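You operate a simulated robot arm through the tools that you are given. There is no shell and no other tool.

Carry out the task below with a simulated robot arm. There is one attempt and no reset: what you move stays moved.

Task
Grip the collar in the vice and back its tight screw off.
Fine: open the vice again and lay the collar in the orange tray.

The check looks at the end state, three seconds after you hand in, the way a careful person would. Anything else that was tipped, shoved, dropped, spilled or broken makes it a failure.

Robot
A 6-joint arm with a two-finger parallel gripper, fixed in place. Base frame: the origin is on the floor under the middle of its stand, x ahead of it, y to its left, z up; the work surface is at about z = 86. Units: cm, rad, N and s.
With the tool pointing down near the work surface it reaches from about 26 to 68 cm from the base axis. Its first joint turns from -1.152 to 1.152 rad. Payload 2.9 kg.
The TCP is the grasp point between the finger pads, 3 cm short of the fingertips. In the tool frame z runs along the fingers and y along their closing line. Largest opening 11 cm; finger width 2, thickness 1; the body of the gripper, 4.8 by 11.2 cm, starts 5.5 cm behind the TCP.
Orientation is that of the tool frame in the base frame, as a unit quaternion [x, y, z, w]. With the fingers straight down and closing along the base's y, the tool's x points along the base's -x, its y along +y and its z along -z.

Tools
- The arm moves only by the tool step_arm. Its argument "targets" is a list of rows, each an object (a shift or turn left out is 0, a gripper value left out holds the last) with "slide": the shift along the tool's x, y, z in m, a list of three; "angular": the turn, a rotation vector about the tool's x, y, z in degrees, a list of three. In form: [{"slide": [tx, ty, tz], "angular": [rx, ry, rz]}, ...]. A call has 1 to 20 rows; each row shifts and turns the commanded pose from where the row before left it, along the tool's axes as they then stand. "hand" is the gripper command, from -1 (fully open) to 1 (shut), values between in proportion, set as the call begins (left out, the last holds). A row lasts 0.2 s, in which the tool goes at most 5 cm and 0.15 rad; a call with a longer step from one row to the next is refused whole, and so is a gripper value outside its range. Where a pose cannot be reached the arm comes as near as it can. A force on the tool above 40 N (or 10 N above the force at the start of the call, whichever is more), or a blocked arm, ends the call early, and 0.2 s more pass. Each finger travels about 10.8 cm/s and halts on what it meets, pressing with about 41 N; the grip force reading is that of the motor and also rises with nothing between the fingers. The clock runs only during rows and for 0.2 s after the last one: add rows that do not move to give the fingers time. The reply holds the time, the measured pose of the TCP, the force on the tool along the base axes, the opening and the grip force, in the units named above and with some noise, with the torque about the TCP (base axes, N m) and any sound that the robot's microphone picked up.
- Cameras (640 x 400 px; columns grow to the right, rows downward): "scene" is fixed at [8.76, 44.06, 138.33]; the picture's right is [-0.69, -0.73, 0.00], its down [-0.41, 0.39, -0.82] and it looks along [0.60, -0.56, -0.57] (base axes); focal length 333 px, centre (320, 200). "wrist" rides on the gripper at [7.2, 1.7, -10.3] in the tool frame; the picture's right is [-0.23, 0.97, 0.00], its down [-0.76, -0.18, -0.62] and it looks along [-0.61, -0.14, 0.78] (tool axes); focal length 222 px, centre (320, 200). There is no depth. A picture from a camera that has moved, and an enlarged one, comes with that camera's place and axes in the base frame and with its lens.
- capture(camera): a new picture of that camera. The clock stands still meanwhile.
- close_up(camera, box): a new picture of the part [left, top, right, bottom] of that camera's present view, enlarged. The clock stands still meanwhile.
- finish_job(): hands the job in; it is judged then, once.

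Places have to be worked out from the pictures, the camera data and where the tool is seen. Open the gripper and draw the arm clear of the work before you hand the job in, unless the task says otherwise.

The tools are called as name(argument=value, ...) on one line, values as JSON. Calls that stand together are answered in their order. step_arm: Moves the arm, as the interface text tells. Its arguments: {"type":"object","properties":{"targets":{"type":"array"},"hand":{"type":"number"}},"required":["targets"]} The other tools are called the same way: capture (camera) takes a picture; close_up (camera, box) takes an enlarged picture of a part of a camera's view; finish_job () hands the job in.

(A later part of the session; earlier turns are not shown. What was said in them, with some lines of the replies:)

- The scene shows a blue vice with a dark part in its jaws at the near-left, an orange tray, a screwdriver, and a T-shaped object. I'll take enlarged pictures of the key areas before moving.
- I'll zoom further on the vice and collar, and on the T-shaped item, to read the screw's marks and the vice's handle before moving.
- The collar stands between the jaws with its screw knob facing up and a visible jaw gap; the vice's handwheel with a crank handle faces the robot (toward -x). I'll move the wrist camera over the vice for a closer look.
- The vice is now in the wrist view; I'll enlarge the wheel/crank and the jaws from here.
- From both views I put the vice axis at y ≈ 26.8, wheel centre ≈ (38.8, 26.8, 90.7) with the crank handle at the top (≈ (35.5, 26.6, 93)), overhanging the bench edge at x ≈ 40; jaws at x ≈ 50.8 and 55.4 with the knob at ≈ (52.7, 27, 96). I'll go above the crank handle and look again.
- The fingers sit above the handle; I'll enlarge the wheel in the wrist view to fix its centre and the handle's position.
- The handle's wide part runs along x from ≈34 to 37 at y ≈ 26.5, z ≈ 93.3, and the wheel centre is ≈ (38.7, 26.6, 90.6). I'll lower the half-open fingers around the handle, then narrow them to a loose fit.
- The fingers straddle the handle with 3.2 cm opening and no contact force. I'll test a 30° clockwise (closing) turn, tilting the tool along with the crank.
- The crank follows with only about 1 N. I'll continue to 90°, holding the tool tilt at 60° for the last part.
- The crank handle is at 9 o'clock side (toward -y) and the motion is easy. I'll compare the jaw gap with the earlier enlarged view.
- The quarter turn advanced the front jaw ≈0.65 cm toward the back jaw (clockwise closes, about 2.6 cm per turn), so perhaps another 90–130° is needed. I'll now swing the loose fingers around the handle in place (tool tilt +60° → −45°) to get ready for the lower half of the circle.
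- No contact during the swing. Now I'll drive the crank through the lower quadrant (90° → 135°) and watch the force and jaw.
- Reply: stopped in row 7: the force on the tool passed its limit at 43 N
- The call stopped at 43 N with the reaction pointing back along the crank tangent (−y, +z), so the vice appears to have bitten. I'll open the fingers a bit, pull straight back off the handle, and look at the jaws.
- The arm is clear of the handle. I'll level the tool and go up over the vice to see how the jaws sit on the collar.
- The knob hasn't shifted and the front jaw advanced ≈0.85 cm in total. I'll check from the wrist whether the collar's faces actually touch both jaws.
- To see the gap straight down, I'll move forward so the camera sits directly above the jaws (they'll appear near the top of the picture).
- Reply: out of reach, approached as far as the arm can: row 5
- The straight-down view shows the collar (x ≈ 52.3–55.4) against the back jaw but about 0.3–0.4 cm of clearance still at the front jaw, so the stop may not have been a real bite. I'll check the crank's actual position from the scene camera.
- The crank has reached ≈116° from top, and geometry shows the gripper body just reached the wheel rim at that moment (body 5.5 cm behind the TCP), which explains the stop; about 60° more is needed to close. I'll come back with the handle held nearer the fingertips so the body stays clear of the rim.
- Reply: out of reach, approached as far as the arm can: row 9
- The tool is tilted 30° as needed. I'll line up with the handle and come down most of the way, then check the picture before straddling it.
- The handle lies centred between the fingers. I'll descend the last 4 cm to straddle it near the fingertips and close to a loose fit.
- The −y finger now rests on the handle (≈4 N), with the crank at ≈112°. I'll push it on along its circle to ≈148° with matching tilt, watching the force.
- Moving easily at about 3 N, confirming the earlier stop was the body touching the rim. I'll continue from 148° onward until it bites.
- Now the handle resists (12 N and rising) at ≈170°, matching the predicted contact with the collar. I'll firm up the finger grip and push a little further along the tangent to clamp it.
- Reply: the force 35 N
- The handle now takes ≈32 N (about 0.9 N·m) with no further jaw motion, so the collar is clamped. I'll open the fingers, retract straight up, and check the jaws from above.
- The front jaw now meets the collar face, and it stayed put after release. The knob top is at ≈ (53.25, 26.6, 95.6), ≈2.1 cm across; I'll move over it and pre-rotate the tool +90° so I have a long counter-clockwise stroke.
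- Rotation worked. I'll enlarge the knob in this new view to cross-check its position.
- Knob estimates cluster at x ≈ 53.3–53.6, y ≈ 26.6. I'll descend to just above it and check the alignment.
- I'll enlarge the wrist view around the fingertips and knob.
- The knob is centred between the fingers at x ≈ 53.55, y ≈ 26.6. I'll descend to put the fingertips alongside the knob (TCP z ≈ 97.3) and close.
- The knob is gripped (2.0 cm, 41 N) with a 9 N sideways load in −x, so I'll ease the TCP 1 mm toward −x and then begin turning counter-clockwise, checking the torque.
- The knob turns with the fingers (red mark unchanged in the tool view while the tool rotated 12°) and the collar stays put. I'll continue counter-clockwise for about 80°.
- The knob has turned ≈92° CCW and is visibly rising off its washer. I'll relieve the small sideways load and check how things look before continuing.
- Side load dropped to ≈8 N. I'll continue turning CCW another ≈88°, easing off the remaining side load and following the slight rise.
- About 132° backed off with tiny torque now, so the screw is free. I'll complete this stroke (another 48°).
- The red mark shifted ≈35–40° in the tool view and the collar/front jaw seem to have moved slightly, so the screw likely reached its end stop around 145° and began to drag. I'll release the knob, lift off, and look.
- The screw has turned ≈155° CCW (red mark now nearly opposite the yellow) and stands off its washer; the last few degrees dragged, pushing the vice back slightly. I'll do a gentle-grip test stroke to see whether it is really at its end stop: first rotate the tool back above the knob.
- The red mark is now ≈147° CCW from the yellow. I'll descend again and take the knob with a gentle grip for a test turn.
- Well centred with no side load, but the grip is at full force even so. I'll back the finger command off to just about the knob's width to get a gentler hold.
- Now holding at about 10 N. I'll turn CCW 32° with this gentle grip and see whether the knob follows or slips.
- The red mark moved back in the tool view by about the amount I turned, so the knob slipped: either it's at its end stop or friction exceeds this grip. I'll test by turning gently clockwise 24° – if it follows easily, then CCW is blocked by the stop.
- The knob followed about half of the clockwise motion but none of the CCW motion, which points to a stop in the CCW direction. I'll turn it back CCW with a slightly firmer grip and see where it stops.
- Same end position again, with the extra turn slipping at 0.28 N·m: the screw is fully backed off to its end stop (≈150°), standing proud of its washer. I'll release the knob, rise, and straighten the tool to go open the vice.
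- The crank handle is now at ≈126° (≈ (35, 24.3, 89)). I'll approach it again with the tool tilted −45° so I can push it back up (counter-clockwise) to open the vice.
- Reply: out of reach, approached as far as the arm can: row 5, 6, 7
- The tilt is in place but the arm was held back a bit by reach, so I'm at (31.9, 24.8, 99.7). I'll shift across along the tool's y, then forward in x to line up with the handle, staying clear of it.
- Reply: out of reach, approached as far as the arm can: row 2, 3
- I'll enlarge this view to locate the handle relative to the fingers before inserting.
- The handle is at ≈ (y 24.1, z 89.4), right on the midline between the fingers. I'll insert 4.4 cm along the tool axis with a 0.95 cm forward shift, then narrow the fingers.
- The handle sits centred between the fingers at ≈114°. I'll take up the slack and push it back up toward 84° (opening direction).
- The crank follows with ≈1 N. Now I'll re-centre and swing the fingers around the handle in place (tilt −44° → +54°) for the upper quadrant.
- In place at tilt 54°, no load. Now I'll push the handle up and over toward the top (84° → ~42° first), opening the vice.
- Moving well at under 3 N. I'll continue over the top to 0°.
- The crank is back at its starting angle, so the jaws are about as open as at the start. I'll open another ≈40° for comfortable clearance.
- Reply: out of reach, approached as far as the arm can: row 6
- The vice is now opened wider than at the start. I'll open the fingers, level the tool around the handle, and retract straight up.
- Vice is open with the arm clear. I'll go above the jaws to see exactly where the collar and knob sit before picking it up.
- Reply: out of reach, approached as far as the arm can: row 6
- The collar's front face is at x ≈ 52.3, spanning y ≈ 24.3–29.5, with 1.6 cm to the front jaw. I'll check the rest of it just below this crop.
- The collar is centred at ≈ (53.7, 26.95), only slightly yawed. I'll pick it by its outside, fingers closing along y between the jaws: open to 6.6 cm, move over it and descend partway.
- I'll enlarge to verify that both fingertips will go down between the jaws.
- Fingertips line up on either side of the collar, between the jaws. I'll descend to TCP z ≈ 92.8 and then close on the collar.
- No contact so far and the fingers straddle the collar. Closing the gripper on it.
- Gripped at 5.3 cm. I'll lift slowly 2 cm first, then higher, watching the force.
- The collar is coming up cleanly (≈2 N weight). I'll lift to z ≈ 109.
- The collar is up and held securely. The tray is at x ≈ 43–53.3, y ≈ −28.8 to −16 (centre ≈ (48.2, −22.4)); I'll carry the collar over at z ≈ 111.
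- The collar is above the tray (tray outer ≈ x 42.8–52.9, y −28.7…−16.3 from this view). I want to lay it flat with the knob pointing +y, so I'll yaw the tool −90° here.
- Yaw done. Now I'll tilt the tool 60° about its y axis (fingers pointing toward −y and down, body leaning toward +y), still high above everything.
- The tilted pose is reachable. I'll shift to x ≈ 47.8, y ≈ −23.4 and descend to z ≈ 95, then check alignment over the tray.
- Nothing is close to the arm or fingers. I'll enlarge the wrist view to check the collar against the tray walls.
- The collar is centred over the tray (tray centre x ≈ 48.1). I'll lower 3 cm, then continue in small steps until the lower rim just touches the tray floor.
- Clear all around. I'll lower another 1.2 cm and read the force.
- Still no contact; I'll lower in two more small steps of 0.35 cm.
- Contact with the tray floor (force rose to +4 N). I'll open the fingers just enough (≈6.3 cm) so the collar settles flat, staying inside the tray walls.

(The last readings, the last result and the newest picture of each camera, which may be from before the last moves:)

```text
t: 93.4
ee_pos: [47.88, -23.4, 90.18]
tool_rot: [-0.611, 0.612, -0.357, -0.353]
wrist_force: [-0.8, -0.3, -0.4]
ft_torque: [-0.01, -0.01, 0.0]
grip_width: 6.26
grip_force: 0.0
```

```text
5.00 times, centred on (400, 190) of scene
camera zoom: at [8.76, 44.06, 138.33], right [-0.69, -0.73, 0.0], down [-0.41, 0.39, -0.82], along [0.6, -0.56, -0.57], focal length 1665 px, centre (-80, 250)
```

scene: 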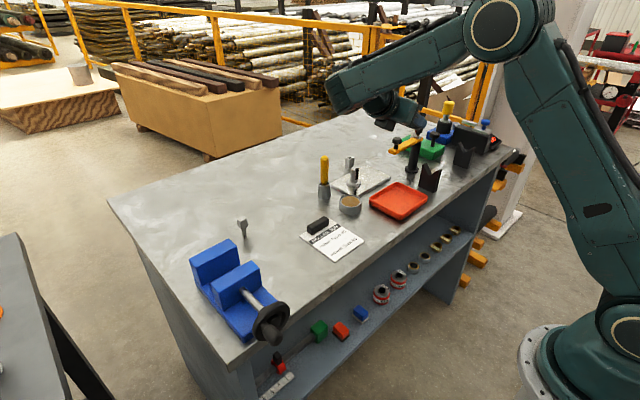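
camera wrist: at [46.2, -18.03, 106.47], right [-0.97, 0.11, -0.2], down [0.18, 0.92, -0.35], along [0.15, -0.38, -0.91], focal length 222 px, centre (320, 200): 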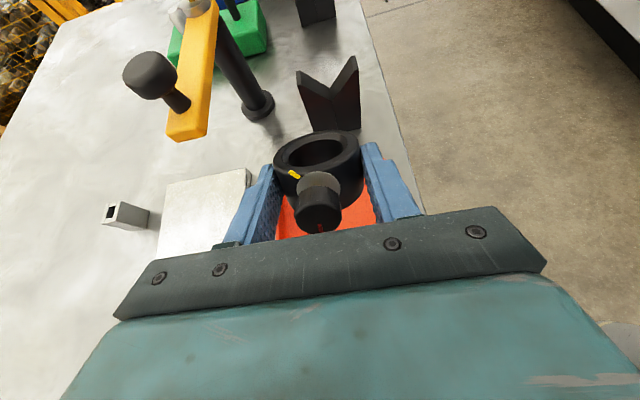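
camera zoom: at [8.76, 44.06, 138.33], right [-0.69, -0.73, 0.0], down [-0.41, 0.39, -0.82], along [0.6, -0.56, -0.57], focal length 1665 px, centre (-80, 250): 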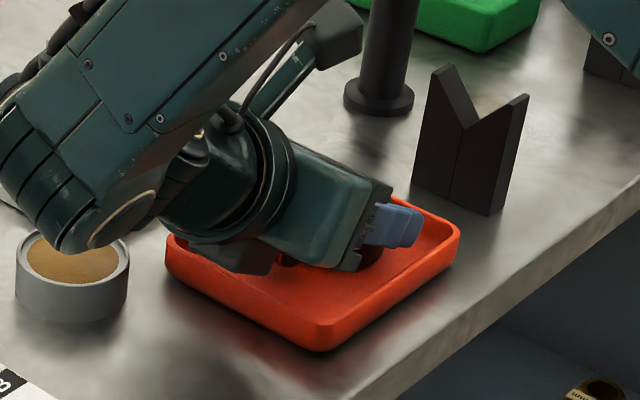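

The collar lies flat in the tray with its knob pointing +y, and the fingers are free of it. I'll lift straight up away from the tray.

step_arm(targets=[{"slide": [0.00866, 0, -0.005]}, {"slide": [0.0173, 0, -0.01]}, {"slide": [0.026, 0, -0.015]}, {"slide": [0.0346, 0, -0.02]}, {"slide": [0.0346, 0, -0.02]}, {"slide": [0.0346, 0, -0.02]}, {"slide": [0.0346, 0, -0.02]}, {"slide": [0, 0, 0]}])

capture(camera="wrist")

capture(camera="scene")

```text
t: 95.2
ee_pos: [47.86, -23.32, 112.27]
tool_rot: [-0.611, 0.612, -0.357, -0.353]
wrist_force: [-0.1, 0.9, -0.1]
ft_torque: [0.03, -0.03, 0.0]
grip_width: 6.29
grip_force: 0.0
```

```text
taken
camera wrist: at [46.17, -17.94, 123.61], right [-0.97, 0.11, -0.2], down [0.18, 0.92, -0.35], along [0.15, -0.38, -0.91], focal length 222 px, centre (320, 200)
```

wrist: 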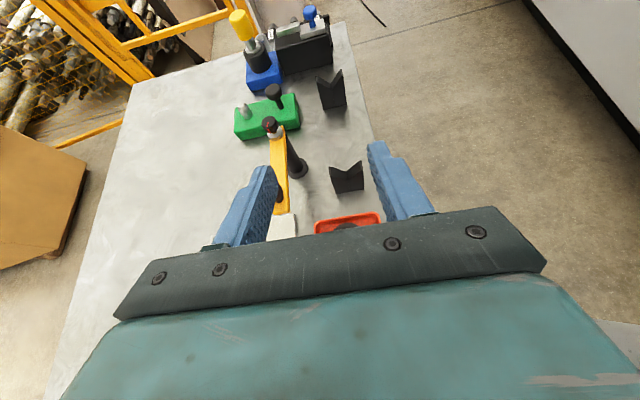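

```text
taken
```

scene: 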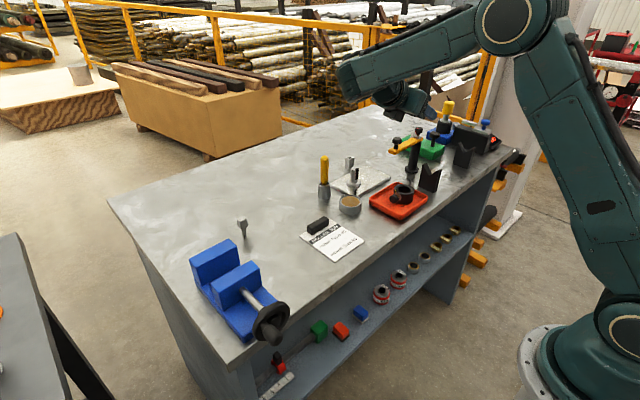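

The collar rests in the tray and everything else stands where it was. I'll level the tool, yaw it back, open the gripper fully and move clear to a high neutral pose.

step_arm(targets=[{"angular": [0, -7.5, 0]}, {"angular": [0, -7.5, 0]}, {"angular": [0, -7.5, 0]}, {"angular": [0, -7.5, 0]}, {"angular": [0, -7.5, 0]}, {"angular": [0, -7.5, 0]}, {"angular": [0, -7.5, 0]}, {"angular": [0, -7.5, 0]}, {"angular": [0, 0, 8.2]}, {"angular": [0, 0, 8.2]}, {"angular": [0, 0, 8.2]}, {"angular": [0, 0, 8.2]}, {"angular": [0, 0, 8.2]}, {"angular": [0, 0, 8.2]}, {"angular": [0, 0, 8.2]}, {"angular": [0, 0, 8.2]}, {"angular": [0, 0, 8.2]}, {"angular": [0, 0, 8.2]}, {"angular": [0, 0, 8.0]}, {"slide": [0, 0, 0]}])

step_arm(targets=[{"slide": [0.005, 0.04, -0.01]}, {"slide": [0.005, 0.04, -0.01]}, {"slide": [0.005, 0.04, -0.01]}, {"slide": [0, 0.04, -0.01]}, {"slide": [0, 0.04, -0.01]}, {"slide": [0, 0.03, 0]}, {"slide": [0, 0, 0]}], hand=-1.0)

capture(camera="wrist")

close_up(camera="scene", box=[340, 120, 460, 230])

close_up(camera="scene", box=[170, 200, 330, 350])

```text
t: 99.4
ee_pos: [47.84, -23.31, 112.2]
tool_rot: [0.0, 1.0, -0.003, 0.003]
wrist_force: [0.3, 0.1, -0.4]
ft_torque: [0.0, -0.02, 0.01]
grip_width: 6.27
grip_force: 0.0
```

```text
t: 101.0
ee_pos: [46.21, -0.41, 117.01]
tool_rot: [-0.001, 1.0, -0.002, 0.002]
wrist_force: [0.7, -0.1, 0.8]
ft_torque: [0.0, 0.01, -0.02]
grip_width: 11.0
grip_force: 0.0
```

```text
taken
camera wrist: at [38.92, 1.35, 127.32], right [0.23, 0.97, 0.0], down [0.76, -0.17, 0.63], along [0.61, -0.14, -0.78], focal length 222 px, centre (320, 200)
```

wrist: 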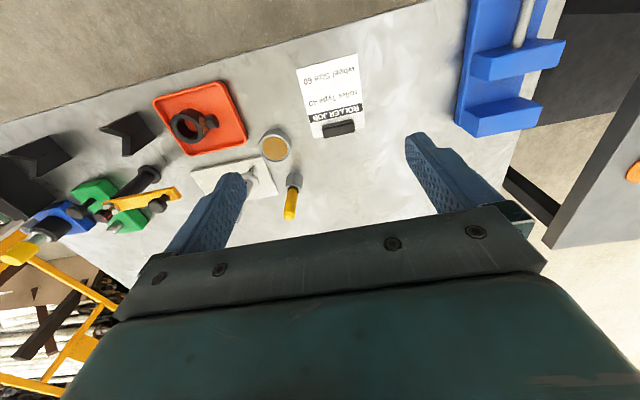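

```text
3.64 times, centred on (400, 175) of scene
camera zoom: at [8.75, 44.06, 138.33], right [-0.69, -0.73, 0.0], down [-0.41, 0.39, -0.82], along [0.6, -0.56, -0.57], focal length 1211 px, centre (29, 291)
```

zoom: 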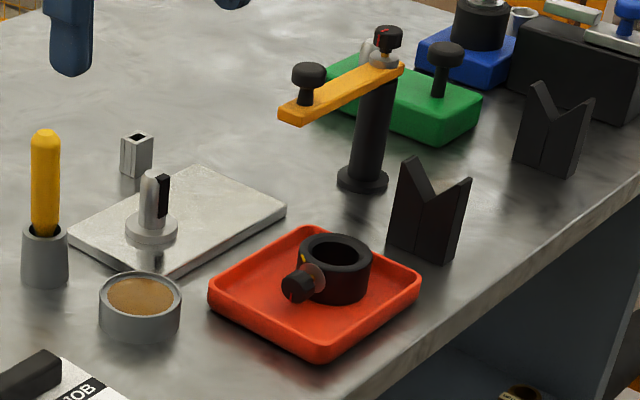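

```text
2.67 times, centred on (250, 275) of scene
camera zoom: at [8.75, 44.06, 138.33], right [-0.69, -0.73, 0.0], down [-0.41, 0.39, -0.82], along [0.6, -0.56, -0.57], focal length 888 px, centre (507, 0)
```

zoom: 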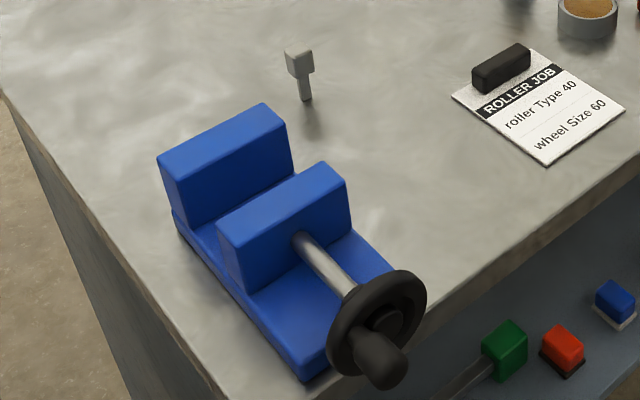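

The vice is open and the collar sits in the tray. A final close look at the screw's marks and the collar's rest.

close_up(camera="scene", box=[405, 175, 455, 210])

close_up(camera="wrist", box=[150, 75, 260, 165])

close_up(camera="scene", box=[385, 170, 435, 210])

```text
11.43 times, centred on (430, 192) of scene
camera zoom: at [8.75, 44.06, 138.33], right [-0.69, -0.73, 0.0], down [-0.41, 0.39, -0.82], along [0.6, -0.56, -0.57], focal length 3806 px, centre (-937, 286)
```

zoom: 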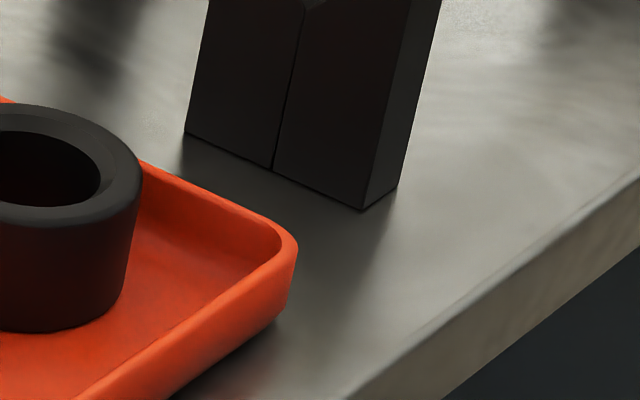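

```text
4.44 times, centred on (205, 120) of wrist
camera zoom: at [38.92, 1.35, 127.32], right [0.23, 0.97, 0.0], down [0.76, -0.17, 0.63], along [0.61, -0.14, -0.78], focal length 987 px, centre (831, 556)
```

zoom: 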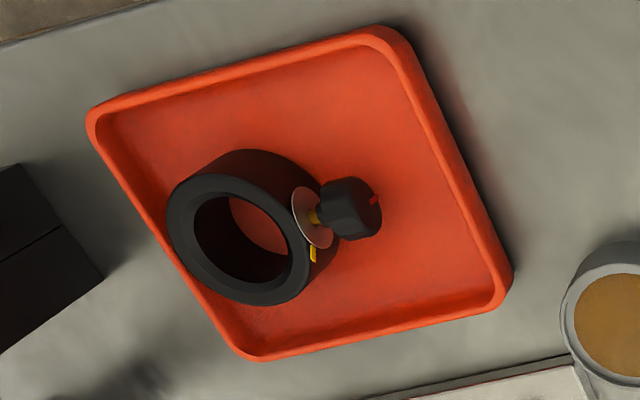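

```text
10.00 times, centred on (410, 190) of scene
camera zoom: at [8.75, 44.06, 138.33], right [-0.69, -0.73, 0.0], down [-0.41, 0.39, -0.82], along [0.6, -0.56, -0.57], focal length 3330 px, centre (-580, 300)
```

zoom: 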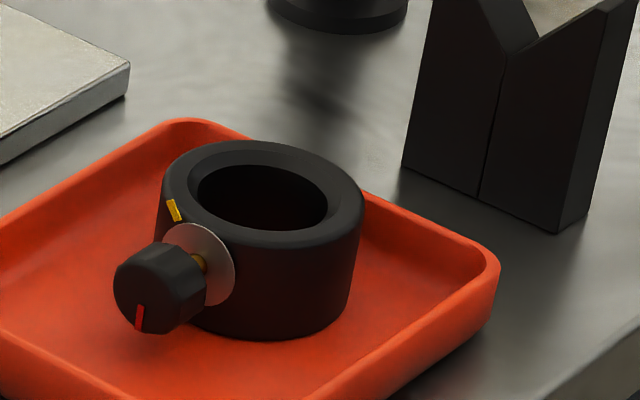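

The collar lies flat inside the tray with its screw still backed off (red mark about opposite the yellow, screw shank showing). The vice is open, the gripper is open and the arm is clear, and nothing else has moved. Handing in.

finish_job()

```text
The job is handed in.
```

The collar is lying flat in the orange tray with its screw backed off. The vice is open again, and I've handed the job in.

- **Vice:** I closed it until the handle took about 32 N. While I was turning the screw it slipped back slightly, but the collar stayed between the jaws. At the end I opened it a little wider than it was at the start.
- **Screw:** I turned it counter-clockwise about 150° until it would go no further. Trying again brought it to the same spot, so I took that as its end stop. In the last pictures the red mark is nearly opposite the yellow one, and the screw stands clear of its washer.
- **Collar:** It came to rest on its flat face inside the tray walls, with the knob pointing toward the vice side of the bench.
- **Contact during the work:** On the first closing pass the gripper body apparently bumped the vice handwheel, and the arm stopped at 43 N. I backed off and gripped the handle nearer the fingertips after that.

In the final pictures nothing else on the bench had moved. The gripper was open and the arm clear when I handed in.
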